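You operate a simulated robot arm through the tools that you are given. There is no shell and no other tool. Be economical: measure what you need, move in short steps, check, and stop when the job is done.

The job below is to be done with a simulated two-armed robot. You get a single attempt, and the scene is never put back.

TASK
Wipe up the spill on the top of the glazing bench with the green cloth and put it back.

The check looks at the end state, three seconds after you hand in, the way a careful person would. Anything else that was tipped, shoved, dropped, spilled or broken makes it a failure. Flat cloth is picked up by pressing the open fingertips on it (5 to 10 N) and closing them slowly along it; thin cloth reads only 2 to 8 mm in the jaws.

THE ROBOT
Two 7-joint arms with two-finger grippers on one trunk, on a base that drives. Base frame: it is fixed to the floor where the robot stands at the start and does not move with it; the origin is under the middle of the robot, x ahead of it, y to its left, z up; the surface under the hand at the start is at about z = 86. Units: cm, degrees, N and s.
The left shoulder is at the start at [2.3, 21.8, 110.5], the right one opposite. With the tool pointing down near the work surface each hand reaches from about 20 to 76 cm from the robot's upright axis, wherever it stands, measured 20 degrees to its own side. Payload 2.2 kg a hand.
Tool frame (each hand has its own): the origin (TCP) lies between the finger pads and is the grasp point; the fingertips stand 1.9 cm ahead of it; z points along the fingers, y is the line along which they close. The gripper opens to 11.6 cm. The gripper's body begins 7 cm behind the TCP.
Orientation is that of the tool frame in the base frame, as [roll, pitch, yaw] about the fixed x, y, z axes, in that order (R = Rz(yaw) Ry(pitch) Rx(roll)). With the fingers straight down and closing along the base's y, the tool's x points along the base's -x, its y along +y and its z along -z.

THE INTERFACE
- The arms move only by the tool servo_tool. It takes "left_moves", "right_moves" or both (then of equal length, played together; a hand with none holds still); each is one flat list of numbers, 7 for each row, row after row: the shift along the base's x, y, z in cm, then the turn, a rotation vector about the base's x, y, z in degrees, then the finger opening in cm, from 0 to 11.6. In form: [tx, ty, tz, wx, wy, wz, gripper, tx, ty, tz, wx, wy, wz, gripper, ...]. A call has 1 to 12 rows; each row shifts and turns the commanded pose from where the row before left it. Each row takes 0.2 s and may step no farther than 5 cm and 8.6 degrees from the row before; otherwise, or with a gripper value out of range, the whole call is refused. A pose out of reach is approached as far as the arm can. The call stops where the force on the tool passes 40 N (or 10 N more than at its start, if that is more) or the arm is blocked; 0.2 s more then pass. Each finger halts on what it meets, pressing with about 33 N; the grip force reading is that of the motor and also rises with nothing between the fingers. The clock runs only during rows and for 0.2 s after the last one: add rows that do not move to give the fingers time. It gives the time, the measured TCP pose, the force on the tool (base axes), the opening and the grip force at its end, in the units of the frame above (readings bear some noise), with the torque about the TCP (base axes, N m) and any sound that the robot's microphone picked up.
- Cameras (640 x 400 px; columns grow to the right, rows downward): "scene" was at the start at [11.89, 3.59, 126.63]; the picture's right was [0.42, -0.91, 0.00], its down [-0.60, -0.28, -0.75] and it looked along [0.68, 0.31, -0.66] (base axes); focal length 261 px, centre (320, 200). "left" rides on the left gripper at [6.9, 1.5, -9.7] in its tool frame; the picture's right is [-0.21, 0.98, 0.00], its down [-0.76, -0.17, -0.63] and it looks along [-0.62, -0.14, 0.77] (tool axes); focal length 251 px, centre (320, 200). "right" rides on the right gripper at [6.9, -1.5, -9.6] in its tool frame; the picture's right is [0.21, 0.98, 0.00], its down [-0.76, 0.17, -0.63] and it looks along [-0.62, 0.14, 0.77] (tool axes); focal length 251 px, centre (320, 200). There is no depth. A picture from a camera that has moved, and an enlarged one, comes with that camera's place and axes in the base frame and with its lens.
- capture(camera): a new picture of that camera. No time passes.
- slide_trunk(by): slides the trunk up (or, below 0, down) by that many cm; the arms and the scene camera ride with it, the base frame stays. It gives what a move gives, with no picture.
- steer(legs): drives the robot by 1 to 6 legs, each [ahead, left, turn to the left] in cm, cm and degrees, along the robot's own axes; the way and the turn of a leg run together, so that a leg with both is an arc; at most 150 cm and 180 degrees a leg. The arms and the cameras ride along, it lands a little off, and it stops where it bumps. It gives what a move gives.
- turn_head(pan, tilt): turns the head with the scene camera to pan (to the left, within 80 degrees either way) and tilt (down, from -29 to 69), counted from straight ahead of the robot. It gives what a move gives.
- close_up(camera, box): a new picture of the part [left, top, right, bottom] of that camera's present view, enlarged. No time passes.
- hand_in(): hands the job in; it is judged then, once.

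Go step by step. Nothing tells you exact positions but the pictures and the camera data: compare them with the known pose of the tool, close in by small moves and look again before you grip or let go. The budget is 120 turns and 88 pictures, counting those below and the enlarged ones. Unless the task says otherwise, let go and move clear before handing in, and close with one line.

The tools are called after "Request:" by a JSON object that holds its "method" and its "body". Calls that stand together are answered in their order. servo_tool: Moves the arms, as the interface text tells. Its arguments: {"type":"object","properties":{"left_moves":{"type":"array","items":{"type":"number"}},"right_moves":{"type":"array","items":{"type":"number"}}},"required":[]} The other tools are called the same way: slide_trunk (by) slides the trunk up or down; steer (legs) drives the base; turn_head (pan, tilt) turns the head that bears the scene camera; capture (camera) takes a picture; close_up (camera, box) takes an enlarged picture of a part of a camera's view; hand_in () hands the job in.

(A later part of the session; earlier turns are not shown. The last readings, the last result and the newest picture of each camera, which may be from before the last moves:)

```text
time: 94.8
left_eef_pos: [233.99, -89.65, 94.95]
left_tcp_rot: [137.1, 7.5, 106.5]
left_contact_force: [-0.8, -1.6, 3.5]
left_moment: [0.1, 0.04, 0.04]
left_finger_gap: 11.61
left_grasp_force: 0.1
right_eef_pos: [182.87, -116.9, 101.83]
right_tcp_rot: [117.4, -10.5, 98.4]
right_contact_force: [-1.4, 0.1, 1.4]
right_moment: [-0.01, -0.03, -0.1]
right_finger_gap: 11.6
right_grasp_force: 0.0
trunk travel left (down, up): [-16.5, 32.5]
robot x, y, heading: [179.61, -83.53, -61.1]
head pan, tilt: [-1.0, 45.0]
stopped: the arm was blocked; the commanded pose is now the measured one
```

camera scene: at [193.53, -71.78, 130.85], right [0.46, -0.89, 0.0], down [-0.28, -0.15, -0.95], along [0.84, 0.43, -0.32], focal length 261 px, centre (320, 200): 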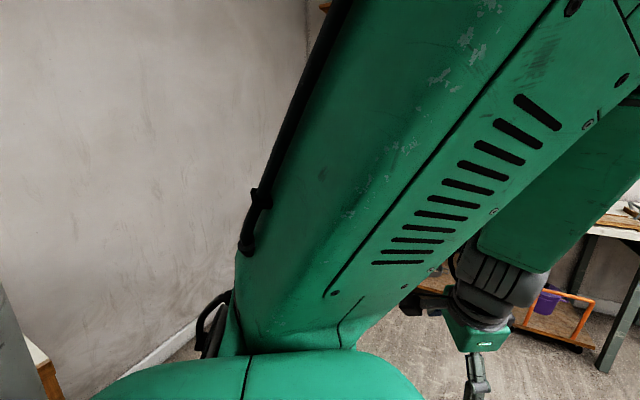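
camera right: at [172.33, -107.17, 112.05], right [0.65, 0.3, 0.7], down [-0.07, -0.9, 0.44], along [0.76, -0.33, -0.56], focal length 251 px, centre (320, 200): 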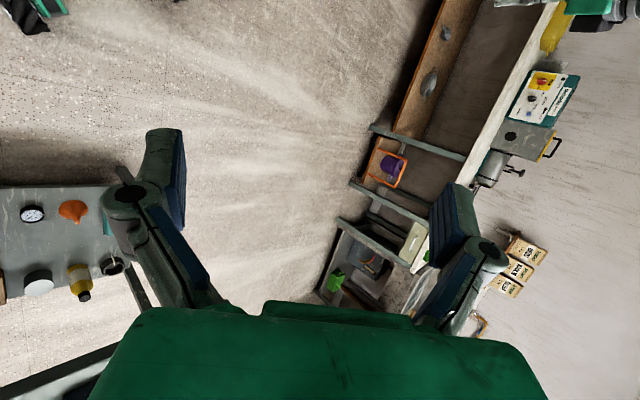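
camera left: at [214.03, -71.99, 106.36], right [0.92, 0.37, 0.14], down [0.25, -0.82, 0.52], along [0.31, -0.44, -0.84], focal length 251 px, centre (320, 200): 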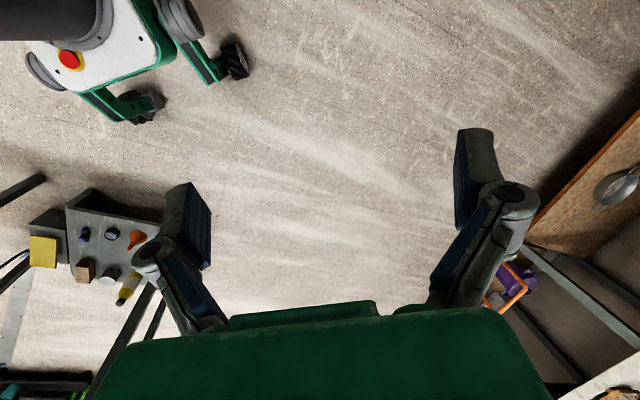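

The arms' held poses drift with every interruption. I'll look at the base once more from the left hand before deciding.

Request:
{"method": "capture", "body": {"camera": "left"}}

Request:
{"method": "turn_head", "body": {"pan": 0, "tilt": 69}}

Request:
{"method": "capture", "body": {"camera": "scene"}}

Request:
{"method": "capture", "body": {"camera": "right"}}

```text
45 pictures are left
camera left: at [226.51, -83.49, 102.22], right [0.72, 0.08, 0.69], down [-0.33, -0.83, 0.45], along [0.61, -0.55, -0.57], focal length 251 px, centre (320, 200)
```

left: 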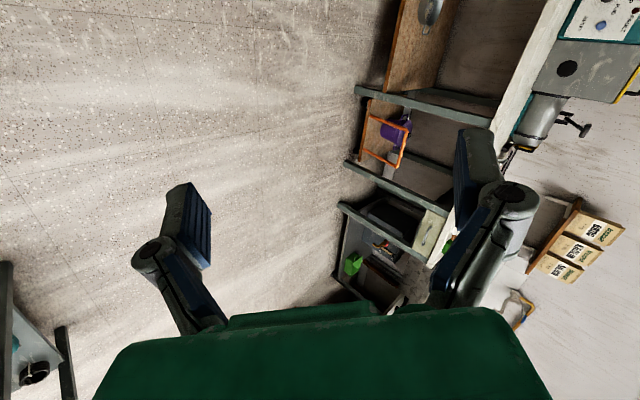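

```text
time: 95.7
left_eef_pos: [236.4, -87.79, 93.58]
left_tcp_rot: [139.6, 9.2, 107.4]
left_contact_force: [-0.4, -1.9, 3.0]
left_moment: [0.09, 0.14, 0.05]
left_finger_gap: 11.61
left_grasp_force: 0.0
right_eef_pos: [185.47, -115.24, 101.98]
right_tcp_rot: [119.3, -9.2, 98.4]
right_contact_force: [-1.0, -1.2, 3.7]
right_moment: [0.04, 0.14, 0.04]
right_finger_gap: 11.62
right_grasp_force: 0.0
trunk travel left (down, up): [-16.5, 32.5]
robot x, y, heading: [179.72, -83.53, -61.1]
head pan, tilt: [0.0, 68.8]
```

```text
44 pictures are left
camera scene: at [182.58, -92.57, 114.67], right [-0.87, -0.49, -0.02], down [-0.45, 0.82, -0.36], along [0.19, -0.31, -0.93], focal length 261 px, centre (320, 200)
```

scene: 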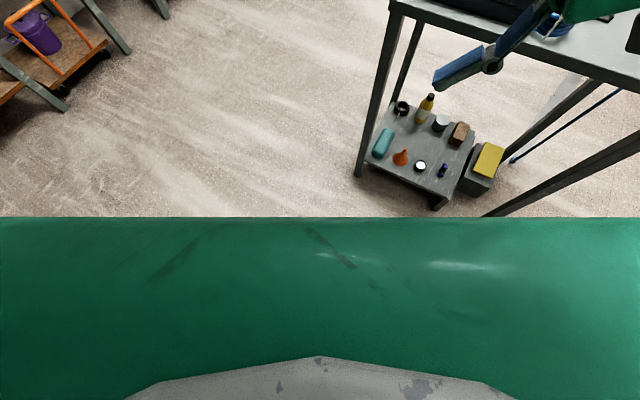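

```text
43 pictures are left
camera right: at [175.63, -110.29, 106.51], right [0.46, 0.14, 0.87], down [-0.35, -0.88, 0.33], along [0.82, -0.45, -0.36], focal length 251 px, centre (320, 200)
```

right: 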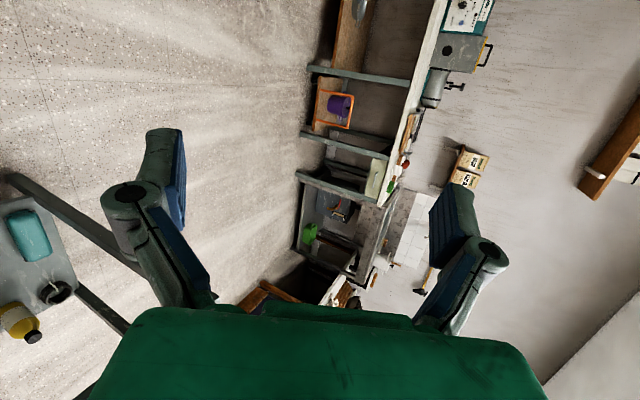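

I'll sample whether the lower trunk has calmed it.

Request:
{"method": "turn_head", "body": {"pan": 0, "tilt": 66}}

Request:
{"method": "turn_head", "body": {"pan": 0, "tilt": 50}}

Request:
{"method": "turn_head", "body": {"pan": 0, "tilt": 49}}

Request:
{"method": "turn_head", "body": {"pan": 0, "tilt": 40}}

Request:
{"method": "turn_head", "body": {"pan": 0, "tilt": 39}}

```text
time: 96.3
left_eef_pos: [247.72, -80.23, 87.04]
left_tcp_rot: [147.6, 9.3, 109.3]
left_contact_force: [0.5, 0.5, 0.8]
left_moment: [-0.06, 0.11, 0.08]
left_finger_gap: 11.57
left_grasp_force: 0.1
right_eef_pos: [198.27, -106.75, 102.13]
right_tcp_rot: [127.0, -6.5, 98.4]
right_contact_force: [1.9, -0.8, 1.1]
right_moment: [-0.02, 0.19, 0.12]
right_finger_gap: 11.57
right_grasp_force: 0.0
trunk travel left (down, up): [-16.5, 32.5]
robot x, y, heading: [182.62, -81.19, -61.0]
head pan, tilt: [0.0, 66.0]
```

```text
time: 97.1
left_eef_pos: [246.04, -81.75, 87.08]
left_tcp_rot: [146.7, 7.3, 109.5]
left_contact_force: [-0.5, 2.2, -3.3]
left_moment: [-0.16, -0.14, -0.11]
left_finger_gap: 11.57
left_grasp_force: 0.1
right_eef_pos: [196.74, -108.3, 101.34]
right_tcp_rot: [126.8, -8.3, 99.1]
right_contact_force: [0.5, 0.4, -4.1]
right_moment: [-0.01, -0.2, 0.0]
right_finger_gap: 11.58
right_grasp_force: 0.1
trunk travel left (down, up): [-16.5, 32.5]
robot x, y, heading: [182.37, -82.51, -61.0]
head pan, tilt: [0.0, 50.0]
```

```text
time: 97.7
left_eef_pos: [233.48, -89.0, 93.62]
left_tcp_rot: [139.2, 5.8, 107.6]
left_contact_force: [0.1, -0.9, -0.6]
left_moment: [0.09, -0.07, -0.02]
left_finger_gap: 11.6
left_grasp_force: 0.0
right_eef_pos: [182.77, -116.12, 100.88]
right_tcp_rot: [119.5, -11.5, 99.6]
right_contact_force: [-0.8, 0.2, -0.8]
right_moment: [0.06, -0.1, -0.08]
right_finger_gap: 11.64
right_grasp_force: 0.0
trunk travel left (down, up): [-16.5, 32.5]
robot x, y, heading: [179.24, -83.72, -61.4]
head pan, tilt: [0.0, 49.0]
```

```text
time: 98.4
left_eef_pos: [238.45, -86.1, 90.76]
left_tcp_rot: [144.5, 10.4, 106.9]
left_contact_force: [-2.7, -3.0, -7.3]
left_moment: [0.24, -0.62, 0.14]
left_finger_gap: 11.59
left_grasp_force: 0.1
right_eef_pos: [187.3, -110.97, 101.09]
right_tcp_rot: [123.6, -7.1, 96.2]
right_contact_force: [-3.1, 0.1, -4.9]
right_moment: [0.05, -0.56, -0.07]
right_finger_gap: 11.57
right_grasp_force: 0.2
trunk travel left (down, up): [-16.5, 32.5]
robot x, y, heading: [179.05, -80.43, -63.4]
head pan, tilt: [0.0, 40.0]
```

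```text
time: 99.0
left_eef_pos: [248.37, -84.6, 86.63]
left_tcp_rot: [147.4, 6.8, 107.8]
left_contact_force: [-1.5, -0.4, -2.0]
left_moment: [-0.03, -0.17, 0.06]
left_finger_gap: 11.57
left_grasp_force: 0.1
right_eef_pos: [198.33, -109.74, 101.12]
right_tcp_rot: [127.6, -8.6, 97.2]
right_contact_force: [-0.8, -0.3, -3.3]
right_moment: [0.05, -0.29, 0.07]
right_finger_gap: 11.59
right_grasp_force: 0.1
trunk travel left (down, up): [-16.5, 32.5]
robot x, y, heading: [184.09, -82.84, -63.0]
head pan, tilt: [0.0, 39.0]
```

Still rocking; I'll continue taking the trunk to its lowest point, then let it rest.

Request:
{"method": "slide_trunk", "body": {"by": -16}}

Request:
{"method": "slide_trunk", "body": {"by": -15}}

Request:
{"method": "slide_trunk", "body": {"by": -14}}

Request:
{"method": "slide_trunk", "body": {"by": -12}}

Request:
{"method": "slide_trunk", "body": {"by": -11}}

Request:
{"method": "slide_trunk", "body": {"by": -10}}

Request:
{"method": "turn_head", "body": {"pan": 0, "tilt": 45}}

```text
time: 99.5
left_eef_pos: [226.68, -92.31, 93.26]
left_tcp_rot: [144.6, 13.6, 105.1]
left_contact_force: [0.8, -2.8, 6.4]
left_moment: [0.23, 0.25, 0.05]
left_finger_gap: 11.61
left_grasp_force: 0.0
right_eef_pos: [173.99, -114.92, 98.01]
right_tcp_rot: [118.1, -8.2, 93.5]
right_contact_force: [-0.3, -1.2, 3.3]
right_moment: [0.07, 0.22, 0.02]
right_finger_gap: 11.61
right_grasp_force: 0.0
trunk travel left (down, up): [-15.0, 34.0]
robot x, y, heading: [176.92, -78.87, -66.6]
head pan, tilt: [0.0, 39.0]
stopped: the arm was blocked; the commanded pose is now the measured one
```

```text
time: 100.0
left_eef_pos: [246.66, -86.78, 83.61]
left_tcp_rot: [146.4, 10.1, 102.4]
left_contact_force: [-0.9, 2.1, -2.8]
left_moment: [-0.23, -0.1, -0.06]
left_finger_gap: 11.57
left_grasp_force: 0.1
right_eef_pos: [194.49, -107.37, 99.39]
right_tcp_rot: [125.5, -6.1, 90.7]
right_contact_force: [0.9, 2.2, -2.1]
right_moment: [-0.19, -0.06, -0.15]
right_finger_gap: 11.55
right_grasp_force: 0.1
trunk travel left (down, up): [-13.8, 35.2]
robot x, y, heading: [180.97, -79.31, -68.1]
head pan, tilt: [0.0, 39.0]
stopped: the arm was blocked; the commanded pose is now the measured one
```

```text
time: 100.5
left_eef_pos: [229.22, -95.63, 92.47]
left_tcp_rot: [136.1, 12.0, 99.3]
left_contact_force: [-2.0, -3.0, 6.6]
left_moment: [0.24, 0.19, 0.14]
left_finger_gap: 11.59
left_grasp_force: 0.1
right_eef_pos: [175.06, -116.55, 96.98]
right_tcp_rot: [114.7, -9.3, 90.3]
right_contact_force: [0.1, 0.2, 1.3]
right_moment: [-0.01, 0.08, -0.08]
right_finger_gap: 11.61
right_grasp_force: 0.2
right hand out of reach, approached as far as the arm can: row 1
trunk travel left (down, up): [-12.2, 36.8]
robot x, y, heading: [178.18, -81.0, -68.4]
head pan, tilt: [0.0, 39.0]
stopped: the arm was blocked; the commanded pose is now the measured one
```

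```text
time: 101.0
left_eef_pos: [246.91, -88.12, 82.2]
left_tcp_rot: [143.7, 11.3, 100.9]
left_contact_force: [1.3, 1.5, -0.9]
left_moment: [-0.16, 0.07, -0.06]
left_finger_gap: 11.54
left_grasp_force: 0.1
right_eef_pos: [194.08, -108.57, 97.75]
right_tcp_rot: [123.1, -6.0, 89.4]
right_contact_force: [1.4, 1.3, 0.4]
right_moment: [-0.11, 0.21, -0.06]
right_finger_gap: 11.6
right_grasp_force: 0.1
trunk travel left (down, up): [-11.2, 37.8]
robot x, y, heading: [181.0, -79.57, -68.6]
head pan, tilt: [0.0, 39.0]
stopped: the arm was blocked; the commanded pose is now the measured one
```

```text
time: 101.5
left_eef_pos: [230.97, -96.03, 90.75]
left_tcp_rot: [131.8, 11.1, 96.6]
left_contact_force: [-1.4, 0.6, 4.9]
left_moment: [0.08, 0.25, -0.03]
left_finger_gap: 11.61
left_grasp_force: 0.1
right_eef_pos: [176.08, -116.81, 96.21]
right_tcp_rot: [112.1, -9.8, 88.9]
right_contact_force: [-1.0, 1.4, 0.5]
right_moment: [0.01, -0.04, -0.1]
right_finger_gap: 11.61
right_grasp_force: 0.2
trunk travel left (down, up): [-9.7, 39.3]
robot x, y, heading: [178.14, -81.3, -68.7]
head pan, tilt: [0.0, 39.0]
stopped: the arm was blocked; the commanded pose is now the measured one
```

```text
time: 101.9
left_eef_pos: [245.94, -88.88, 80.89]
left_tcp_rot: [141.8, 12.1, 100.1]
left_contact_force: [0.5, 1.8, 0.1]
left_moment: [-0.1, 0.1, -0.08]
left_finger_gap: 11.59
left_grasp_force: 0.2
right_eef_pos: [192.85, -109.46, 95.72]
right_tcp_rot: [121.0, -5.9, 88.9]
right_contact_force: [1.2, 2.2, 1.9]
right_moment: [-0.07, 0.17, -0.1]
right_finger_gap: 11.59
right_grasp_force: 0.1
right hand out of reach, approached as far as the arm can: row 1
trunk travel left (down, up): [-8.6, 40.4]
robot x, y, heading: [180.6, -80.25, -68.6]
head pan, tilt: [0.0, 39.0]
stopped: the arm was blocked; the commanded pose is now the measured one
```

```text
time: 102.6
left_eef_pos: [242.67, -89.91, 83.15]
left_tcp_rot: [139.2, 11.6, 99.3]
left_contact_force: [-0.4, 1.6, 0.9]
left_moment: [-0.06, 0.01, -0.06]
left_finger_gap: 11.6
left_grasp_force: 0.1
right_eef_pos: [188.86, -110.59, 96.04]
right_tcp_rot: [118.5, -6.9, 88.8]
right_contact_force: [-0.2, 2.5, 0.7]
right_moment: [-0.1, 0.1, -0.12]
right_finger_gap: 11.6
right_grasp_force: 0.0
trunk travel left (down, up): [-8.6, 40.4]
robot x, y, heading: [180.27, -80.64, -68.7]
head pan, tilt: [0.0, 45.0]
```

Let me sample whether it's calmer now.

Request:
{"method": "turn_head", "body": {"pan": 0, "tilt": 46}}

Request:
{"method": "turn_head", "body": {"pan": 0, "tilt": 30}}

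Request:
{"method": "turn_head", "body": {"pan": 0, "tilt": 31}}

Request:
{"method": "turn_head", "body": {"pan": 0, "tilt": 45}}

```text
time: 103.2
left_eef_pos: [235.59, -93.29, 86.25]
left_tcp_rot: [135.2, 9.7, 98.6]
left_contact_force: [0.4, -2.7, 1.3]
left_moment: [0.2, 0.02, 0.19]
left_finger_gap: 11.59
left_grasp_force: 0.0
right_eef_pos: [181.38, -114.7, 95.08]
right_tcp_rot: [115.3, -9.7, 89.5]
right_contact_force: [-0.9, -2.6, 0.1]
right_moment: [0.12, -0.04, 0.22]
right_finger_gap: 11.59
right_grasp_force: 0.0
trunk travel left (down, up): [-8.6, 40.4]
robot x, y, heading: [178.12, -81.16, -67.8]
head pan, tilt: [0.0, 46.0]
```

```text
time: 104.0
left_eef_pos: [235.92, -93.29, 86.32]
left_tcp_rot: [135.3, 10.1, 98.5]
left_contact_force: [-1.8, -2.3, 0.9]
left_moment: [0.15, -0.04, 0.14]
left_finger_gap: 11.62
left_grasp_force: 0.0
right_eef_pos: [181.51, -114.41, 95.19]
right_tcp_rot: [115.5, -9.3, 89.3]
right_contact_force: [-1.4, -1.8, 0.0]
right_moment: [0.08, -0.13, 0.15]
right_finger_gap: 11.62
right_grasp_force: 0.1
trunk travel left (down, up): [-8.6, 40.4]
robot x, y, heading: [177.89, -81.65, -68.7]
head pan, tilt: [0.0, 30.0]
```

```text
time: 104.6
left_eef_pos: [240.17, -91.88, 84.91]
left_tcp_rot: [137.0, 12.0, 98.5]
left_contact_force: [0.0, 0.3, 1.2]
left_moment: [-0.08, 0.06, -0.02]
left_finger_gap: 11.6
left_grasp_force: 0.0
right_eef_pos: [185.84, -112.51, 96.15]
right_tcp_rot: [116.9, -7.4, 88.4]
right_contact_force: [0.2, 0.9, 0.0]
right_moment: [-0.05, 0.1, -0.09]
right_finger_gap: 11.6
right_grasp_force: 0.1
trunk travel left (down, up): [-8.6, 40.4]
robot x, y, heading: [179.46, -81.21, -68.4]
head pan, tilt: [0.0, 31.0]
```

```text
time: 105.3
left_eef_pos: [241.39, -91.48, 84.07]
left_tcp_rot: [137.9, 11.7, 98.7]
left_contact_force: [0.7, 0.6, 0.8]
left_moment: [-0.05, 0.1, 0.0]
left_finger_gap: 11.59
left_grasp_force: 0.1
right_eef_pos: [187.37, -112.12, 95.92]
right_tcp_rot: [117.7, -7.2, 88.5]
right_contact_force: [0.6, 0.0, 0.5]
right_moment: [-0.01, 0.14, 0.02]
right_finger_gap: 11.59
right_grasp_force: 0.1
trunk travel left (down, up): [-8.6, 40.4]
robot x, y, heading: [180.02, -80.79, -68.7]
head pan, tilt: [0.0, 45.0]
```

It's damping out now. A little more rest.

Request:
{"method": "turn_head", "body": {"pan": 10, "tilt": 45}}

Request:
{"method": "turn_head", "body": {"pan": 40, "tilt": 45}}

Request:
{"method": "turn_head", "body": {"pan": 0, "tilt": 50}}

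Request:
{"method": "turn_head", "body": {"pan": 0, "tilt": 52}}

Request:
{"method": "servo_tool", "body": {"left_moves": [0, 0, 0, 0, 0, 0, 11.6, 0, 0, 0, 0, 0, 0, 11.6, 0, 0, 0, 0, 0, 0, 11.6, 0, 0, 0, 0, 0, 0, 11.6, 0, 0, 0, 0, 0, 0, 11.6, 0, 0, 0, 0, 0, 0, 11.6]}}

```text
time: 106.1
left_eef_pos: [243.08, -90.64, 82.7]
left_tcp_rot: [139.5, 11.4, 99.3]
left_contact_force: [-0.4, 1.5, -2.2]
left_moment: [-0.02, -0.16, 0.0]
left_finger_gap: 11.59
left_grasp_force: 0.0
right_eef_pos: [189.35, -111.25, 95.65]
right_tcp_rot: [119.1, -7.2, 88.7]
right_contact_force: [0.2, 1.7, -1.9]
right_moment: [-0.08, -0.17, -0.18]
right_finger_gap: 11.61
right_grasp_force: 0.1
trunk travel left (down, up): [-8.6, 40.4]
robot x, y, heading: [180.83, -80.44, -68.5]
head pan, tilt: [10.0, 45.0]
```

```text
time: 107.0
left_eef_pos: [238.93, -91.6, 83.94]
left_tcp_rot: [139.3, 11.4, 100.0]
left_contact_force: [-0.2, -1.3, 0.5]
left_moment: [0.03, -0.04, 0.02]
left_finger_gap: 11.59
left_grasp_force: 0.1
right_eef_pos: [184.62, -113.2, 95.82]
right_tcp_rot: [116.4, -8.1, 88.7]
right_contact_force: [-0.4, -0.1, -0.5]
right_moment: [0.05, -0.01, 0.02]
right_finger_gap: 11.6
right_grasp_force: 0.1
trunk travel left (down, up): [-8.6, 40.4]
robot x, y, heading: [179.22, -81.16, -68.8]
head pan, tilt: [40.0, 45.0]
```

```text
time: 108.1
left_eef_pos: [238.79, -92.09, 85.0]
left_tcp_rot: [136.8, 10.8, 98.6]
left_contact_force: [-0.3, -1.3, 0.7]
left_moment: [0.07, 0.01, 0.07]
left_finger_gap: 11.61
left_grasp_force: 0.1
right_eef_pos: [184.7, -112.85, 95.58]
right_tcp_rot: [116.7, -8.4, 88.8]
right_contact_force: [-0.6, -0.9, 0.0]
right_moment: [0.04, 0.0, 0.06]
right_finger_gap: 11.58
right_grasp_force: 0.1
trunk travel left (down, up): [-8.6, 40.4]
robot x, y, heading: [179.46, -80.93, -68.6]
head pan, tilt: [0.0, 50.0]
```

```text
time: 108.7
left_eef_pos: [236.88, -92.7, 86.03]
left_tcp_rot: [135.8, 10.6, 98.4]
left_contact_force: [-2.3, -1.1, -0.6]
left_moment: [-0.02, -0.1, 0.0]
left_finger_gap: 11.6
left_grasp_force: 0.0
right_eef_pos: [182.43, -113.65, 95.52]
right_tcp_rot: [115.7, -8.9, 89.0]
right_contact_force: [-1.6, 0.1, -0.8]
right_moment: [0.02, -0.15, -0.03]
right_finger_gap: 11.6
right_grasp_force: 0.2
trunk travel left (down, up): [-8.6, 40.4]
robot x, y, heading: [178.69, -81.09, -68.7]
head pan, tilt: [0.0, 52.0]
```

```text
time: 110.1
left_eef_pos: [240.37, -91.71, 84.6]
left_tcp_rot: [137.5, 11.6, 98.7]
left_contact_force: [0.5, -0.6, 0.1]
left_moment: [0.04, 0.02, 0.03]
left_finger_gap: 11.6
left_grasp_force: 0.0
right_eef_pos: [186.3, -112.49, 95.92]
right_tcp_rot: [117.2, -7.6, 88.7]
right_contact_force: [0.1, -0.4, 1.0]
right_moment: [0.03, 0.04, 0.07]
right_finger_gap: 11.58
right_grasp_force: 0.2
trunk travel left (down, up): [-8.6, 40.4]
robot x, y, heading: [179.45, -80.88, -68.5]
head pan, tilt: [0.0, 52.0]
```

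The robot is stable now with the trunk low. I'll restore both hands to point straight down and tuck them in, slowly.

Request:
{"method": "servo_tool", "body": {"left_moves": [-1.4, -0.55, 0.4, 0.24, 3.64, 0, 11.6, -1.4, -0.55, 0.4, 0.24, 3.64, 0, 11.6, -1.4, -0.55, 0.4, 0.24, 3.64, 0, 11.6, -1.4, -0.55, 0.4, 0.24, 3.64, 0, 11.6, -1.4, -0.55, 0.4, 0.24, 3.64, 0, 11.6, -1.4, -0.55, 0.4, 0.24, 3.64, 0, 11.6, -1.4, -0.55, 0.4, 0.24, 3.64, 0, 11.6, -1.4, -0.55, 0.4, 0.24, 3.64, 0, 11.6, -1.4, -0.55, 0.4, 0.24, 3.64, 0, 11.6, -1.4, -0.55, 0.4, 0.24, 3.64, 0, 11.6, -1.4, -0.55, 0.4, 0.24, 3.64, 0, 11.6, -1.4, -0.55, 0.4, 0.24, 3.64, 0, 11.6], "right_moves": [-0.9, -0.35, 0, -0.24, 5.25, 0, 11.6, -0.9, -0.35, 0, -0.24, 5.25, 0, 11.6, -0.9, -0.35, 0, -0.24, 5.25, 0, 11.6, -0.9, -0.35, 0, -0.24, 5.25, 0, 11.6, -0.9, -0.35, 0, -0.24, 5.25, 0, 11.6, -0.9, -0.35, 0, -0.24, 5.25, 0, 11.6, -0.9, -0.35, 0, -0.24, 5.25, 0, 11.6, -0.9, -0.35, 0, -0.24, 5.25, 0, 11.6, -0.9, -0.35, 0, -0.24, 5.25, 0, 11.6, -0.9, -0.35, 0, -0.24, 5.25, 0, 11.6, -0.9, -0.35, 0, -0.24, 5.25, 0, 11.6, -0.9, -0.35, 0, -0.24, 5.25, 0, 11.6]}}

```text
time: 112.9
left_eef_pos: [224.08, -98.29, 88.84]
left_tcp_rot: [-178.9, 0.1, 102.6]
left_contact_force: [0.7, 0.2, -0.2]
left_moment: [-0.02, 0.06, 0.03]
left_finger_gap: 11.59
left_grasp_force: 0.0
left hand out of reach, approached as far as the arm can: row 1
right_eef_pos: [175.83, -116.11, 95.94]
right_tcp_rot: [-179.1, 0.1, 83.9]
right_contact_force: [0.6, 0.7, 0.9]
right_moment: [-0.01, 0.04, 0.03]
right_finger_gap: 11.64
right_grasp_force: 0.1
trunk travel left (down, up): [-8.6, 40.4]
robot x, y, heading: [179.23, -81.08, -68.3]
head pan, tilt: [0.0, 52.0]
stopped in row 12 (left hand): the arm was blocked; the commanded pose is now the measured one
```

Hands are vertical. Now I'll true up the yaw of both.

Request:
{"method": "servo_tool", "body": {"left_moves": [0, 0, 0, 0, 0, 1.5, 11.6, 0, 0, 0, 0, 0, 1.5, 11.6, 0, 0, 0, 0, 0, 1.5, 11.6, 0, 0, 0, 0, 0, 1.5, 11.6, 0, 0, 0, 0, 0, 1.5, 11.6, 0, 0, 0, 0, 0, 1.5, 11.6, 0, 0, 0, 0, 0, 0, 11.6, 0, 0, 0, 0, 0, 0, 11.6], "right_moves": [0, 0, 0, 0, 0, 4.5, 11.6, 0, 0, 0, 0, 0, 4.5, 11.6, 0, 0, 0, 0, 0, 4.5, 11.6, 0, 0, 0, 0, 0, 4.5, 11.6, 0, 0, 0, 0, 0, 4.5, 11.6, 0, 0, 0, 0, 0, 4.5, 11.6, 0, 0, 0, 0, 0, 0, 11.6, 0, 0, 0, 0, 0, 0, 11.6]}}

Request:
{"method": "servo_tool", "body": {"left_moves": [0, 0, 0, 0, 0, 0, 11.6, 0, 0, 0, 0, 0, 0, 11.6, 0, 0, 0, 0, 0, 0, 11.6, 0, 0, 0, 0, 0, 0, 11.6, 0, 0, 0, 0, 0, 0, 11.6, 0, 0, 0, 0, 0, 0, 11.6, 0, 0, 0, 0, 0, 0, 11.6]}}

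```text
time: 114.7
left_eef_pos: [224.74, -98.22, 88.66]
left_tcp_rot: [-178.4, -0.2, 112.0]
left_contact_force: [0.7, 1.2, -0.4]
left_moment: [-0.11, 0.1, 0.01]
left_finger_gap: 11.59
left_grasp_force: 0.0
left hand out of reach, approached as far as the arm can: row 6
right_eef_pos: [176.16, -115.89, 95.87]
right_tcp_rot: [-178.8, -0.2, 111.0]
right_contact_force: [1.2, 0.1, 0.4]
right_moment: [-0.04, 0.07, -0.04]
right_finger_gap: 11.61
right_grasp_force: 0.0
trunk travel left (down, up): [-8.6, 40.4]
robot x, y, heading: [179.09, -81.03, -68.6]
head pan, tilt: [0.0, 52.0]
```

```text
time: 116.3
left_eef_pos: [224.29, -98.43, 88.96]
left_tcp_rot: [-178.7, 0.0, 111.7]
left_contact_force: [0.1, 0.9, 0.7]
left_moment: [-0.01, 0.06, -0.03]
left_finger_gap: 11.59
left_grasp_force: 0.1
right_eef_pos: [175.71, -116.13, 96.01]
right_tcp_rot: [-179.1, -0.2, 110.9]
right_contact_force: [0.4, 1.2, 0.3]
right_moment: [-0.05, 0.07, 0.03]
right_finger_gap: 11.59
right_grasp_force: 0.0
trunk travel left (down, up): [-8.6, 40.4]
robot x, y, heading: [179.2, -81.32, -68.6]
head pan, tilt: [0.0, 52.0]
```

Settled and straight. Now I'll turn back toward heading 0 in two gentle halves with the trunk low.

Request:
{"method": "steer", "body": {"legs": [[0, 0, 20]]}}

Request:
{"method": "servo_tool", "body": {"left_moves": [0, 0, 0, 0, 0, 0, 11.6, 0, 0, 0, 0, 0, 0, 11.6, 0, 0, 0, 0, 0, 0, 11.6, 0, 0, 0, 0, 0, 0, 11.6, 0, 0, 0, 0, 0, 0, 11.6, 0, 0, 0, 0, 0, 0, 11.6, 0, 0, 0, 0, 0, 0, 11.6]}}

Request:
{"method": "steer", "body": {"legs": [[0, 0, 20]]}}

Request:
{"method": "servo_tool", "body": {"left_moves": [0, 0, 0, 0, 0, 0, 11.6, 0, 0, 0, 0, 0, 0, 11.6, 0, 0, 0, 0, 0, 0, 11.6, 0, 0, 0, 0, 0, 0, 11.6, 0, 0, 0, 0, 0, 0, 11.6, 0, 0, 0, 0, 0, 0, 11.6, 0, 0, 0, 0, 0, 0, 11.6]}}

```text
time: 117.8
left_eef_pos: [227.06, -81.96, 89.17]
left_tcp_rot: [-179.3, 0.0, 132.0]
left_contact_force: [-1.0, -0.1, 0.0]
left_moment: [-0.04, 0.02, -0.01]
left_finger_gap: 11.62
left_grasp_force: 0.0
right_eef_pos: [187.66, -115.42, 95.88]
right_tcp_rot: [-179.3, -0.3, 131.1]
right_contact_force: [0.9, 0.0, -0.8]
right_moment: [-0.03, 0.03, -0.01]
right_finger_gap: 11.61
right_grasp_force: 0.2
trunk travel left (down, up): [-8.6, 40.4]
robot x, y, heading: [179.22, -81.18, -48.3]
head pan, tilt: [0.0, 52.0]
```

```text
time: 119.4
left_eef_pos: [226.94, -82.14, 89.31]
left_tcp_rot: [-179.4, 0.1, 131.9]
left_contact_force: [-0.2, 0.9, -0.3]
left_moment: [0.01, 0.02, -0.01]
left_finger_gap: 11.57
left_grasp_force: 0.1
right_eef_pos: [187.3, -115.55, 95.79]
right_tcp_rot: [-179.5, -0.1, 131.1]
right_contact_force: [0.3, 0.3, -0.5]
right_moment: [-0.02, -0.01, 0.01]
right_finger_gap: 11.61
right_grasp_force: 0.1
trunk travel left (down, up): [-8.6, 40.4]
robot x, y, heading: [178.99, -81.2, -48.3]
head pan, tilt: [0.0, 52.0]
```

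```text
time: 120.9
left_eef_pos: [224.22, -65.74, 89.3]
left_tcp_rot: [-179.5, 0.0, 151.9]
left_contact_force: [0.0, -0.1, -0.5]
left_moment: [0.02, 0.0, 0.04]
left_finger_gap: 11.6
left_grasp_force: 0.1
right_eef_pos: [198.74, -110.66, 95.73]
right_tcp_rot: [-179.6, -0.1, 151.2]
right_contact_force: [0.1, -0.7, -0.6]
right_moment: [0.03, -0.02, -0.02]
right_finger_gap: 11.6
right_grasp_force: 0.1
trunk travel left (down, up): [-8.6, 40.4]
robot x, y, heading: [178.97, -81.26, -28.2]
head pan, tilt: [0.0, 52.0]
```

```text
time: 122.5
left_eef_pos: [224.18, -65.61, 89.28]
left_tcp_rot: [-179.4, 0.2, 151.9]
left_contact_force: [0.6, 0.7, 0.1]
left_moment: [0.01, -0.01, -0.04]
left_finger_gap: 11.6
left_grasp_force: 0.1
right_eef_pos: [198.53, -110.6, 95.82]
right_tcp_rot: [-179.5, 0.0, 151.3]
right_contact_force: [0.4, 0.2, -0.4]
right_moment: [0.02, -0.01, 0.04]
right_finger_gap: 11.62
right_grasp_force: 0.1
trunk travel left (down, up): [-8.6, 40.4]
robot x, y, heading: [178.91, -81.09, -28.4]
head pan, tilt: [0.0, 52.0]
```

Very stable now. I'll finish the turn and reverse along the corridor.

Request:
{"method": "steer", "body": {"legs": [[0, 0, 28.4]]}}

Request:
{"method": "steer", "body": {"legs": [[-60, 0, 0]]}}

Request:
{"method": "servo_tool", "body": {"left_moves": [0, 0, 0, 0, 0, 0, 11.6, 0, 0, 0, 0, 0, 0, 11.6, 0, 0, 0, 0, 0, 0, 11.6, 0, 0, 0, 0, 0, 0, 11.6, 0, 0, 0, 0, 0, 0, 11.6, 0, 0, 0, 0, 0, 0, 11.6, 0, 0, 0, 0, 0, 0, 11.6]}}

```text
time: 124.3
left_eef_pos: [211.36, -45.76, 89.41]
left_tcp_rot: [-179.4, 0.2, -179.3]
left_contact_force: [0.1, -0.1, 0.0]
left_moment: [-0.01, -0.04, 0.0]
left_finger_gap: 11.58
left_grasp_force: 0.1
right_eef_pos: [210.3, -97.59, 95.82]
right_tcp_rot: [-179.5, 0.0, 179.9]
right_contact_force: [1.1, -0.1, -1.9]
right_moment: [0.01, 0.02, -0.04]
right_finger_gap: 11.6
right_grasp_force: 0.0
trunk travel left (down, up): [-8.6, 40.4]
robot x, y, heading: [179.19, -81.09, 0.3]
head pan, tilt: [0.0, 52.0]
```

```text
time: 127.8
left_eef_pos: [149.48, -46.1, 89.28]
left_tcp_rot: [-179.4, 0.3, -178.6]
left_contact_force: [-0.3, 0.3, 0.3]
left_moment: [0.0, -0.02, 0.02]
left_finger_gap: 11.58
left_grasp_force: 0.1
right_eef_pos: [149.1, -97.82, 95.96]
right_tcp_rot: [-179.4, 0.1, -179.4]
right_contact_force: [0.1, 0.0, -0.2]
right_moment: [-0.02, -0.01, 0.01]
right_finger_gap: 11.61
right_grasp_force: 0.0
trunk travel left (down, up): [-8.6, 40.4]
robot x, y, heading: [117.67, -81.85, 1.0]
head pan, tilt: [0.0, 52.0]
```

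```text
time: 129.3
left_eef_pos: [149.4, -46.02, 89.48]
left_tcp_rot: [-179.4, 0.3, -178.6]
left_contact_force: [-1.5, 0.7, -0.4]
left_moment: [0.0, 0.04, -0.04]
left_finger_gap: 11.62
left_grasp_force: 0.0
right_eef_pos: [149.08, -97.73, 95.85]
right_tcp_rot: [-179.5, 0.1, -179.4]
right_contact_force: [-1.3, -0.4, -0.5]
right_moment: [0.0, 0.05, -0.02]
right_finger_gap: 11.64
right_grasp_force: 0.1
trunk travel left (down, up): [-8.6, 40.4]
robot x, y, heading: [118.1, -81.67, 1.1]
head pan, tilt: [0.0, 52.0]
```

Good. I'll reverse the rest of the way, straightening the heading.

Request:
{"method": "steer", "body": {"legs": [[-60, 0, -1]]}}

Request:
{"method": "steer", "body": {"legs": [[-58, 0, 0]]}}

Request:
{"method": "slide_trunk", "body": {"by": 8}}

Request:
{"method": "slide_trunk", "body": {"by": 8.4}}

Request:
{"method": "steer", "body": {"legs": [[0, 20, 0]]}}

Request:
{"method": "turn_head", "body": {"pan": 20, "tilt": 45}}

Request:
{"method": "capture", "body": {"camera": "scene"}}

```text
time: 132.8
left_eef_pos: [89.61, -47.37, 89.43]
left_tcp_rot: [-179.4, 0.2, -179.8]
left_contact_force: [-0.3, 0.0, 0.8]
left_moment: [0.03, -0.02, 0.03]
left_finger_gap: 11.61
left_grasp_force: 0.0
right_eef_pos: [88.07, -99.11, 96.0]
right_tcp_rot: [-179.5, 0.1, 179.2]
right_contact_force: [0.2, -0.9, 0.5]
right_moment: [-0.01, 0.03, -0.02]
right_finger_gap: 11.59
right_grasp_force: 0.1
trunk travel left (down, up): [-8.6, 40.4]
robot x, y, heading: [57.33, -82.24, 0.0]
head pan, tilt: [0.0, 52.0]
```

```text
time: 136.1
left_eef_pos: [31.69, -47.06, 89.36]
left_tcp_rot: [-179.3, 0.2, 180.0]
left_contact_force: [-0.8, 0.0, 0.4]
left_moment: [0.03, 0.01, 0.02]
left_finger_gap: 11.61
left_grasp_force: 0.0
right_eef_pos: [30.0, -98.74, 96.06]
right_tcp_rot: [-179.5, 0.2, 179.0]
right_contact_force: [0.4, 0.6, 0.4]
right_moment: [0.01, -0.02, -0.01]
right_finger_gap: 11.59
right_grasp_force: 0.2
trunk travel left (down, up): [-8.6, 40.4]
robot x, y, heading: [-0.66, -81.53, -0.3]
head pan, tilt: [0.0, 52.0]
```

```text
time: 137.2
left_eef_pos: [31.65, -47.06, 97.3]
left_tcp_rot: [-179.3, 0.3, -180.0]
left_contact_force: [0.7, -0.2, 0.6]
left_moment: [0.0, 0.0, -0.03]
left_finger_gap: 11.62
left_grasp_force: 0.2
right_eef_pos: [29.91, -98.75, 103.99]
right_tcp_rot: [-179.5, 0.3, 179.0]
right_contact_force: [0.0, 0.2, 0.8]
right_moment: [0.0, -0.03, -0.02]
right_finger_gap: 11.58
right_grasp_force: 0.1
trunk travel left (down, up): [-16.6, 32.4]
robot x, y, heading: [-0.87, -81.88, -0.4]
head pan, tilt: [0.0, 52.0]
```

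```text
time: 138.4
left_eef_pos: [31.59, -47.01, 105.66]
left_tcp_rot: [-179.3, 0.3, -179.9]
left_contact_force: [-0.3, 0.0, -0.6]
left_moment: [0.01, 0.0, 0.03]
left_finger_gap: 11.62
left_grasp_force: 0.1
right_eef_pos: [29.96, -98.73, 112.43]
right_tcp_rot: [-179.4, 0.2, 178.9]
right_contact_force: [-0.8, -0.1, -0.7]
right_moment: [-0.04, 0.01, 0.01]
right_finger_gap: 11.6
right_grasp_force: 0.1
trunk travel left (down, up): [-25.0, 24.0]
robot x, y, heading: [-0.65, -81.76, -0.6]
head pan, tilt: [0.0, 52.0]
```

```text
time: 140.0
left_eef_pos: [31.72, -26.96, 105.82]
left_tcp_rot: [-179.6, 0.3, -179.9]
left_contact_force: [0.2, 0.2, 0.0]
left_moment: [0.01, 0.0, 0.0]
left_finger_gap: 11.59
left_grasp_force: 0.0
right_eef_pos: [30.13, -78.72, 112.4]
right_tcp_rot: [-179.4, 0.4, 179.2]
right_contact_force: [-0.4, -0.7, 0.0]
right_moment: [-0.01, 0.02, 0.01]
right_finger_gap: 11.59
right_grasp_force: 0.0
trunk travel left (down, up): [-25.0, 24.0]
robot x, y, heading: [-0.25, -61.77, -0.1]
head pan, tilt: [0.0, 52.0]
```

```text
time: 140.9
left_eef_pos: [31.69, -26.82, 105.75]
left_tcp_rot: [-179.6, 0.5, -179.9]
left_contact_force: [0.4, 0.6, 0.4]
left_moment: [0.0, -0.01, -0.04]
left_finger_gap: 11.61
left_grasp_force: 0.0
right_eef_pos: [29.95, -78.61, 112.53]
right_tcp_rot: [-179.4, 0.3, 179.1]
right_contact_force: [0.2, -0.4, 0.4]
right_moment: [0.0, -0.01, 0.03]
right_finger_gap: 11.59
right_grasp_force: 0.1
trunk travel left (down, up): [-25.0, 24.0]
robot x, y, heading: [-0.53, -62.0, -0.5]
head pan, tilt: [20.0, 45.0]
```

```text
42 pictures are left
camera scene: at [11.32, -60.02, 125.98], right [0.31, -0.95, 0.0], down [-0.68, -0.22, -0.7], along [0.66, 0.22, -0.72], focal length 261 px, centre (320, 200)
```

scene: 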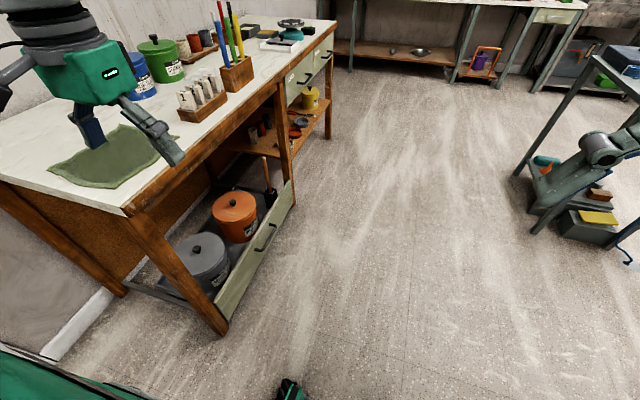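

Everything looks undisturbed. I'll move left in gentle steps to the original spot.

Request:
{"method": "steer", "body": {"legs": [[0, 20, 0]]}}

Request:
{"method": "steer", "body": {"legs": [[0, 20, 0]]}}

Request:
{"method": "steer", "body": {"legs": [[0, 20, 0]]}}

Request:
{"method": "turn_head", "body": {"pan": 10, "tilt": 50}}

Request:
{"method": "capture", "body": {"camera": "scene"}}

```text
time: 142.5
left_eef_pos: [31.78, -7.07, 105.94]
left_tcp_rot: [-179.9, 0.3, 180.0]
left_contact_force: [0.0, 0.1, 0.6]
left_moment: [0.02, 0.0, 0.01]
left_finger_gap: 11.63
left_grasp_force: 0.0
right_eef_pos: [30.18, -58.75, 112.64]
right_tcp_rot: [-179.5, 0.4, 179.4]
right_contact_force: [0.2, -0.2, 0.5]
right_moment: [0.03, -0.03, 0.05]
right_finger_gap: 11.6
right_grasp_force: 0.1
trunk travel left (down, up): [-25.0, 24.0]
robot x, y, heading: [-0.53, -41.84, -0.6]
head pan, tilt: [20.0, 45.0]
```

```text
time: 144.1
left_eef_pos: [31.62, 13.36, 106.02]
left_tcp_rot: [179.6, 0.5, 179.9]
left_contact_force: [-0.5, 0.6, 0.0]
left_moment: [0.0, 0.02, 0.03]
left_finger_gap: 11.59
left_grasp_force: 0.0
right_eef_pos: [30.0, -38.31, 112.57]
right_tcp_rot: [-179.6, 0.4, 179.5]
right_contact_force: [-0.2, -0.6, -0.1]
right_moment: [0.03, -0.02, 0.01]
right_finger_gap: 11.62
right_grasp_force: 0.0
trunk travel left (down, up): [-25.0, 24.0]
robot x, y, heading: [-0.27, -21.69, 0.0]
head pan, tilt: [20.0, 45.0]
```

```text
time: 145.7
left_eef_pos: [31.23, 33.47, 106.17]
left_tcp_rot: [179.3, 0.5, -179.9]
left_contact_force: [-0.4, -0.6, -1.0]
left_moment: [0.03, 0.02, 0.0]
left_finger_gap: 11.61
left_grasp_force: 0.0
right_eef_pos: [30.0, -18.0, 112.54]
right_tcp_rot: [-179.5, 0.5, 179.6]
right_contact_force: [-1.1, -0.3, -0.3]
right_moment: [0.06, -0.02, 0.01]
right_finger_gap: 11.6
right_grasp_force: 0.1
trunk travel left (down, up): [-25.0, 24.0]
robot x, y, heading: [-0.28, -1.63, -0.1]
head pan, tilt: [20.0, 45.0]
```

```text
time: 146.4
left_eef_pos: [31.17, 33.22, 106.13]
left_tcp_rot: [179.2, 0.5, 179.9]
left_contact_force: [0.0, -0.5, 0.4]
left_moment: [0.09, 0.02, -0.02]
left_finger_gap: 11.61
left_grasp_force: 0.1
right_eef_pos: [29.8, -18.44, 112.61]
right_tcp_rot: [-179.4, 0.5, 179.5]
right_contact_force: [-0.2, -1.0, 0.5]
right_moment: [0.04, -0.02, 0.0]
right_finger_gap: 11.56
right_grasp_force: 0.1
trunk travel left (down, up): [-25.0, 24.0]
robot x, y, heading: [-0.22, -1.55, 0.1]
head pan, tilt: [10.0, 50.0]
```

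```text
41 pictures are left
camera scene: at [11.38, -2.42, 125.4], right [0.17, -0.98, -0.01], down [-0.76, -0.12, -0.64], along [0.63, 0.12, -0.77], focal length 261 px, centre (320, 200)
```

scene: 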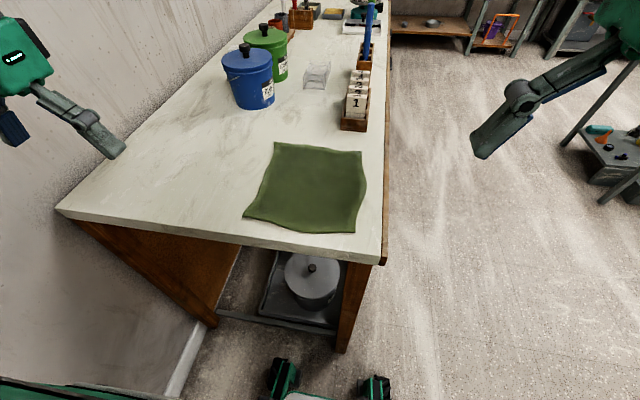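

I'm back at the start with the bench undisturbed; cloth spans about x 38–60, y −4 to 17. I'll move the left hand aside and bring the right hand above the left edge of the cloth.

Request:
{"method": "servo_tool", "body": {"left_moves": [0, 1, 0, 0, 0, 0, 11.6, 0, 1, 0, 0, 0, 0, 11.6, 0, 1, 0, 0, 0, 0, 11.6, 0, 1, 0, 0, 0, 0, 11.6, 0, 1, 0, 0, 0, 0, 11.6, 0, 1, 0, 0, 0, 0, 11.6, 0, 1, 0, 0, 0, 0, 11.6, 0, 1, 0, 0, 0, 0, 11.6, 0, 1, 0, 0, 0, 0, 11.6, 0, 1, 0, 0, 0, 0, 11.6, 0, 0, 0, 0, 0, 0, 11.6, 0, 0, 0, 0, 0, 0, 11.6], "right_moves": [1.8, 3, -1.2, 0, 0, 0, 11.6, 1.8, 3, -1.2, 0, 0, 0, 10, 1.8, 3, -1.2, 0, 0, 0, 8, 1.8, 3, -1.2, 0, 0, 0, 7, 1.8, 3, -1.2, 0, 0, 0, 6, 1.8, 3, -1.2, 0, 0, 0, 6, 1.8, 3, -1.2, 0, 0, 0, 6, 1.8, 3, -1.2, 0, 0, 0, 6, 1.8, 3, -1.2, 0, 0, 0, 6, 1.8, 3, -1.2, 0, 0, 0, 6, 0, 0, 0, 0, 0, 0, 6, 0, 0, 0, 0, 0, 0, 6]}}

Request:
{"method": "capture", "body": {"camera": "scene"}}

Request:
{"method": "capture", "body": {"camera": "right"}}

```text
time: 149.2
left_eef_pos: [30.91, 43.93, 105.99]
left_tcp_rot: [179.7, 0.8, 179.8]
left_contact_force: [0.5, 0.3, -0.5]
left_moment: [-0.03, -0.03, -0.02]
left_finger_gap: 11.6
left_grasp_force: 0.1
right_eef_pos: [48.85, 11.13, 102.07]
right_tcp_rot: [179.8, 0.3, 177.7]
right_contact_force: [0.1, 0.8, 0.3]
right_moment: [0.04, 0.0, 0.04]
right_finger_gap: 6.0
right_grasp_force: 0.1
trunk travel left (down, up): [-25.0, 24.0]
robot x, y, heading: [-0.17, -1.9, 0.2]
head pan, tilt: [10.0, 50.0]
stopped in row 12 (right hand): the arm was blocked; the commanded pose is now the measured one
```

```text
40 pictures are left
camera scene: at [11.48, -1.07, 125.38], right [0.17, -0.98, 0.0], down [-0.76, -0.13, -0.64], along [0.63, 0.11, -0.77], focal length 261 px, centre (320, 200)
```

scene: 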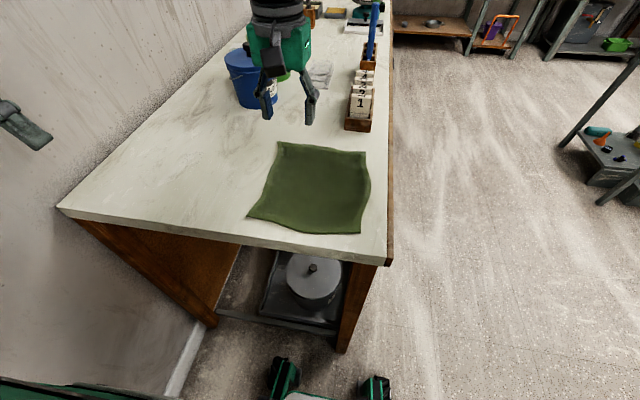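

```text
39 pictures are left
camera right: at [41.77, 9.86, 111.77], right [-0.17, 0.98, 0.0], down [0.76, 0.13, 0.64], along [0.63, 0.11, -0.77], focal length 251 px, centre (320, 200)
```

right: 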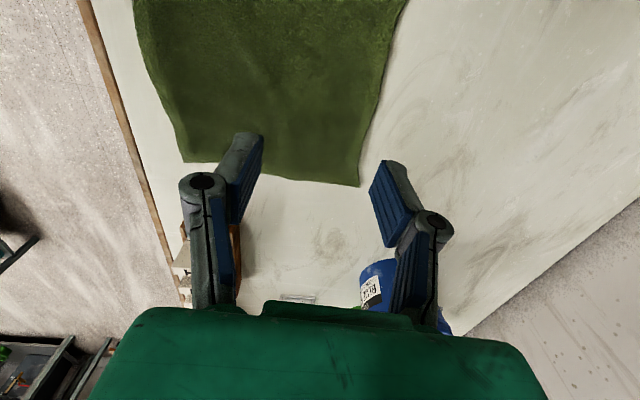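

The hand is above the cloth. I'll descend to about 1.5 cm above it and then feel for contact in small steps.

Request:
{"method": "servo_tool", "body": {"right_moves": [0, 0, -1.6, 0, 0, 0, 6, 0, 0, -1.6, 0, 0, 0, 6, 0, 0, -1.6, 0, 0, 0, 6, 0, 0, -1.6, 0, 0, 0, 6, 0, 0, -1.6, 0, 0, 0, 6, 0, 0, -1.6, 0, 0, 0, 6, 0, 0, -1.6, 0, 0, 0, 6, 0, 0, -1, 0, 0, 0, 6, 0, 0, 0, 0, 0, 0, 6, 0, 0, 0, 0, 0, 0, 6]}}

Request:
{"method": "servo_tool", "body": {"right_moves": [0, 0, -0.3, 0, 0, 0, 6, 0, 0, -0.3, 0, 0, 0, 6, 0, 0, 0, 0, 0, 0, 6, 0, 0, 0, 0, 0, 0, 6]}}

```text
time: 151.4
left_eef_pos: [31.05, 44.23, 105.8]
left_tcp_rot: [179.8, 0.7, 179.9]
left_contact_force: [-0.2, -0.3, -0.4]
left_moment: [0.0, 0.04, 0.01]
left_finger_gap: 11.6
left_grasp_force: 0.1
right_eef_pos: [48.84, 11.31, 89.34]
right_tcp_rot: [-179.9, 0.2, 177.6]
right_contact_force: [0.1, 0.6, 0.8]
right_moment: [0.02, 0.03, -0.02]
right_finger_gap: 6.0
right_grasp_force: 0.0
trunk travel left (down, up): [-25.0, 24.0]
robot x, y, heading: [-0.59, -1.8, 0.1]
head pan, tilt: [10.0, 50.0]
```

```text
time: 152.4
left_eef_pos: [30.97, 43.94, 105.95]
left_tcp_rot: [179.8, 0.7, 179.9]
left_contact_force: [-0.3, 0.5, -0.5]
left_moment: [0.0, 0.01, -0.01]
left_finger_gap: 11.61
left_grasp_force: 0.0
right_eef_pos: [48.8, 11.32, 89.26]
right_tcp_rot: [179.9, 0.4, 177.5]
right_contact_force: [0.2, 0.2, 0.5]
right_moment: [-0.02, 0.04, 0.0]
right_finger_gap: 6.0
right_grasp_force: 0.1
trunk travel left (down, up): [-25.0, 24.0]
robot x, y, heading: [0.04, -1.97, 0.1]
head pan, tilt: [10.0, 50.0]
```

No contact yet at 89.3; continuing down in small steps.

Request:
{"method": "servo_tool", "body": {"right_moves": [0, 0, -0.3, 0, 0, 0, 6, 0, 0, -0.3, 0, 0, 0, 6, 0, 0, -0.3, 0, 0, 0, 6, 0, 0, 0, 0, 0, 0, 6, 0, 0, 0, 0, 0, 0, 6]}}

Request:
{"method": "close_up", "body": {"camera": "right", "box": [120, 60, 480, 285]}}

```text
time: 153.6
left_eef_pos: [30.9, 44.34, 105.83]
left_tcp_rot: [179.9, 0.7, 179.9]
left_contact_force: [0.0, -0.4, 0.2]
left_moment: [-0.03, -0.02, 0.06]
left_finger_gap: 11.63
left_grasp_force: 0.0
right_eef_pos: [48.86, 11.62, 88.25]
right_tcp_rot: [-180.0, 0.4, 177.6]
right_contact_force: [0.3, -0.6, 4.0]
right_moment: [-0.02, 0.0, -0.03]
right_finger_gap: 6.02
right_grasp_force: 0.4
trunk travel left (down, up): [-25.0, 24.0]
robot x, y, heading: [-0.31, -1.58, 0.3]
head pan, tilt: [10.0, 50.0]
```

```text
1.78 times, centred on (300, 172) of right
camera zoom: at [41.8, 10.39, 97.96], right [-0.17, 0.98, 0.0], down [0.76, 0.14, 0.64], along [0.63, 0.11, -0.77], focal length 447 px, centre (356, 249)
```

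zoom: 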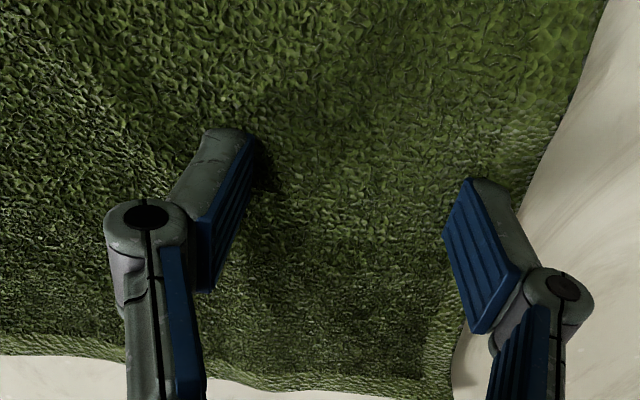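

Contact at about z 88.25 with 4 N, both fingertips on cloth. I'll press slightly more and close slowly.

Request:
{"method": "servo_tool", "body": {"right_moves": [0, 0, -0.2, 0, 0, 0, 6, 0, 0, 0, 0, 0, 0, 5.5, 0, 0, 0, 0, 0, 0, 5, 0, 0, 0, 0, 0, 0, 4.5, 0, 0, 0, 0, 0, 0, 4, 0, 0, 0, 0, 0, 0, 3.5, 0, 0, 0, 0, 0, 0, 3, 0, 0, 0, 0, 0, 0, 2.5, 0, 0, 0, 0, 0, 0, 2, 0, 0, 0, 0, 0, 0, 1.5, 0, 0, 0, 0, 0, 0, 1, 0, 0, 0, 0, 0, 0, 0.5]}}

Request:
{"method": "servo_tool", "body": {"right_moves": [0, 0, 0, 0, 0, 0, 0, 0, 0, 0, 0, 0, 0, 0, 0, 0, 0, 0, 0, 0, 0]}}

Request:
{"method": "close_up", "body": {"camera": "right", "box": [120, 60, 480, 285]}}

```text
time: 156.2
left_eef_pos: [30.86, 44.47, 105.85]
left_tcp_rot: [179.9, 0.7, 180.0]
left_contact_force: [0.6, 0.8, 0.1]
left_moment: [-0.04, 0.0, 0.0]
left_finger_gap: 11.57
left_grasp_force: 0.1
right_eef_pos: [48.82, 11.73, 88.1]
right_tcp_rot: [179.9, 0.5, 177.7]
right_contact_force: [0.3, -0.2, 11.9]
right_moment: [0.04, -0.02, 0.01]
right_finger_gap: 0.79
right_grasp_force: 2.0
trunk travel left (down, up): [-25.0, 24.0]
robot x, y, heading: [-0.38, -1.72, 0.3]
head pan, tilt: [10.0, 50.0]
```

```text
time: 157.0
left_eef_pos: [31.01, 44.48, 105.89]
left_tcp_rot: [180.0, 0.7, 179.8]
left_contact_force: [-0.7, -0.7, 0.1]
left_moment: [-0.01, -0.02, 0.04]
left_finger_gap: 11.59
left_grasp_force: 0.1
right_eef_pos: [48.81, 11.69, 88.17]
right_tcp_rot: [179.9, 0.7, 177.7]
right_contact_force: [-0.3, 1.6, 17.8]
right_moment: [0.02, 0.03, 0.03]
right_finger_gap: 0.52
right_grasp_force: 33.3
trunk travel left (down, up): [-25.0, 24.0]
robot x, y, heading: [-0.7, -1.91, 0.2]
head pan, tilt: [10.0, 50.0]
```

```text
1.78 times, centred on (300, 172) of right
camera zoom: at [41.71, 10.43, 97.83], right [-0.17, 0.98, 0.0], down [0.76, 0.13, 0.64], along [0.63, 0.11, -0.77], focal length 447 px, centre (356, 249)
```

zoom: 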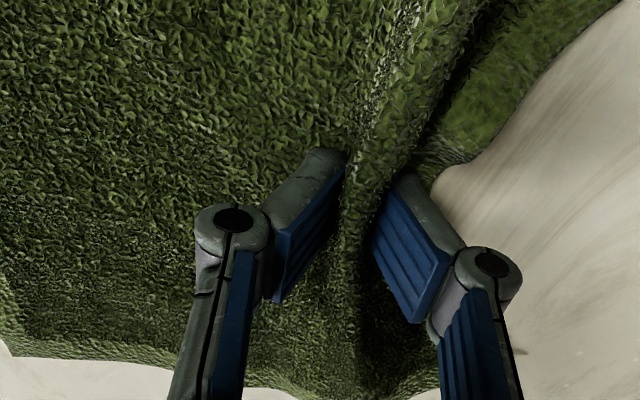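

The cloth is gripped (5 mm). I'll lift it slowly and look underneath.

Request:
{"method": "servo_tool", "body": {"right_moves": [0, -0.5, 1, 0, 0, 0, 0, 0, -0.5, 1.5, 0, 0, 0, 0, 0, -0.5, 1.5, 0, 0, 0, 0, 0, -0.7, 1.5, 0, 0, 0, 0, 0, -0.7, 1.5, 0, 0, 0, 0, 0, -0.7, 1.5, 0, 0, 0, 0, 0, -0.7, 1.5, 0, 0, 0, 0, 0, -0.7, 1.5, 0, 0, 0, 0, 0, -0.5, 1.5, 0, 0, 0, 0, 0, 0, 1, 0, 0, 0, 0, 0, 0, 0, 0, 0, 0, 0, 0, 0, 0, 0, 0, 0, 0]}}

Request:
{"method": "capture", "body": {"camera": "scene"}}

Request:
{"method": "capture", "body": {"camera": "left"}}

```text
time: 159.0
left_eef_pos: [30.7, 44.11, 105.99]
left_tcp_rot: [179.7, 0.8, -180.0]
left_contact_force: [0.5, 0.0, -0.4]
left_moment: [0.0, 0.02, 0.0]
left_finger_gap: 11.6
left_grasp_force: 0.1
right_eef_pos: [47.55, 5.05, 94.21]
right_tcp_rot: [179.4, -8.2, 176.0]
right_contact_force: [0.0, -0.3, 0.8]
right_moment: [0.02, -0.02, 0.04]
right_finger_gap: 0.52
right_grasp_force: 32.6
trunk travel left (down, up): [-25.0, 24.0]
robot x, y, heading: [-0.46, -2.14, -0.0]
head pan, tilt: [10.0, 50.0]
stopped in row 9 (right hand): the arm was blocked; the commanded pose is now the measured one
```

```text
36 pictures are left
camera scene: at [11.47, -0.37, 125.38], right [0.18, -0.98, 0.0], down [-0.76, -0.14, -0.64], along [0.63, 0.11, -0.77], focal length 261 px, centre (320, 200)
```

scene: 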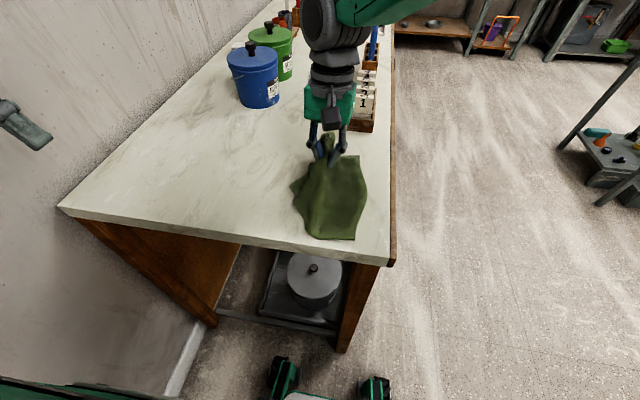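

```text
35 pictures are left
camera left: at [23.65, 45.8, 115.68], right [0.22, 0.98, 0.01], down [0.75, -0.17, 0.64], along [0.63, -0.13, -0.77], focal length 251 px, centre (320, 200)
```

left: 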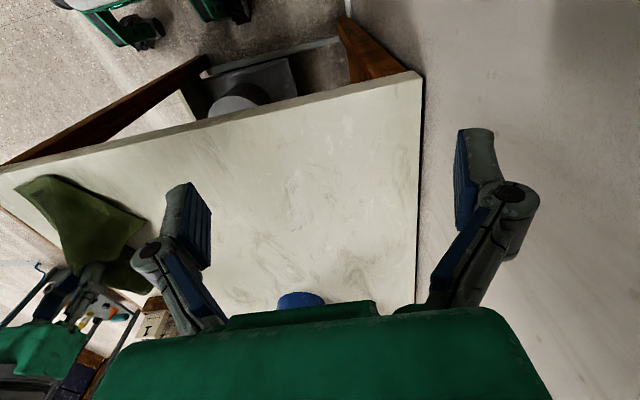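

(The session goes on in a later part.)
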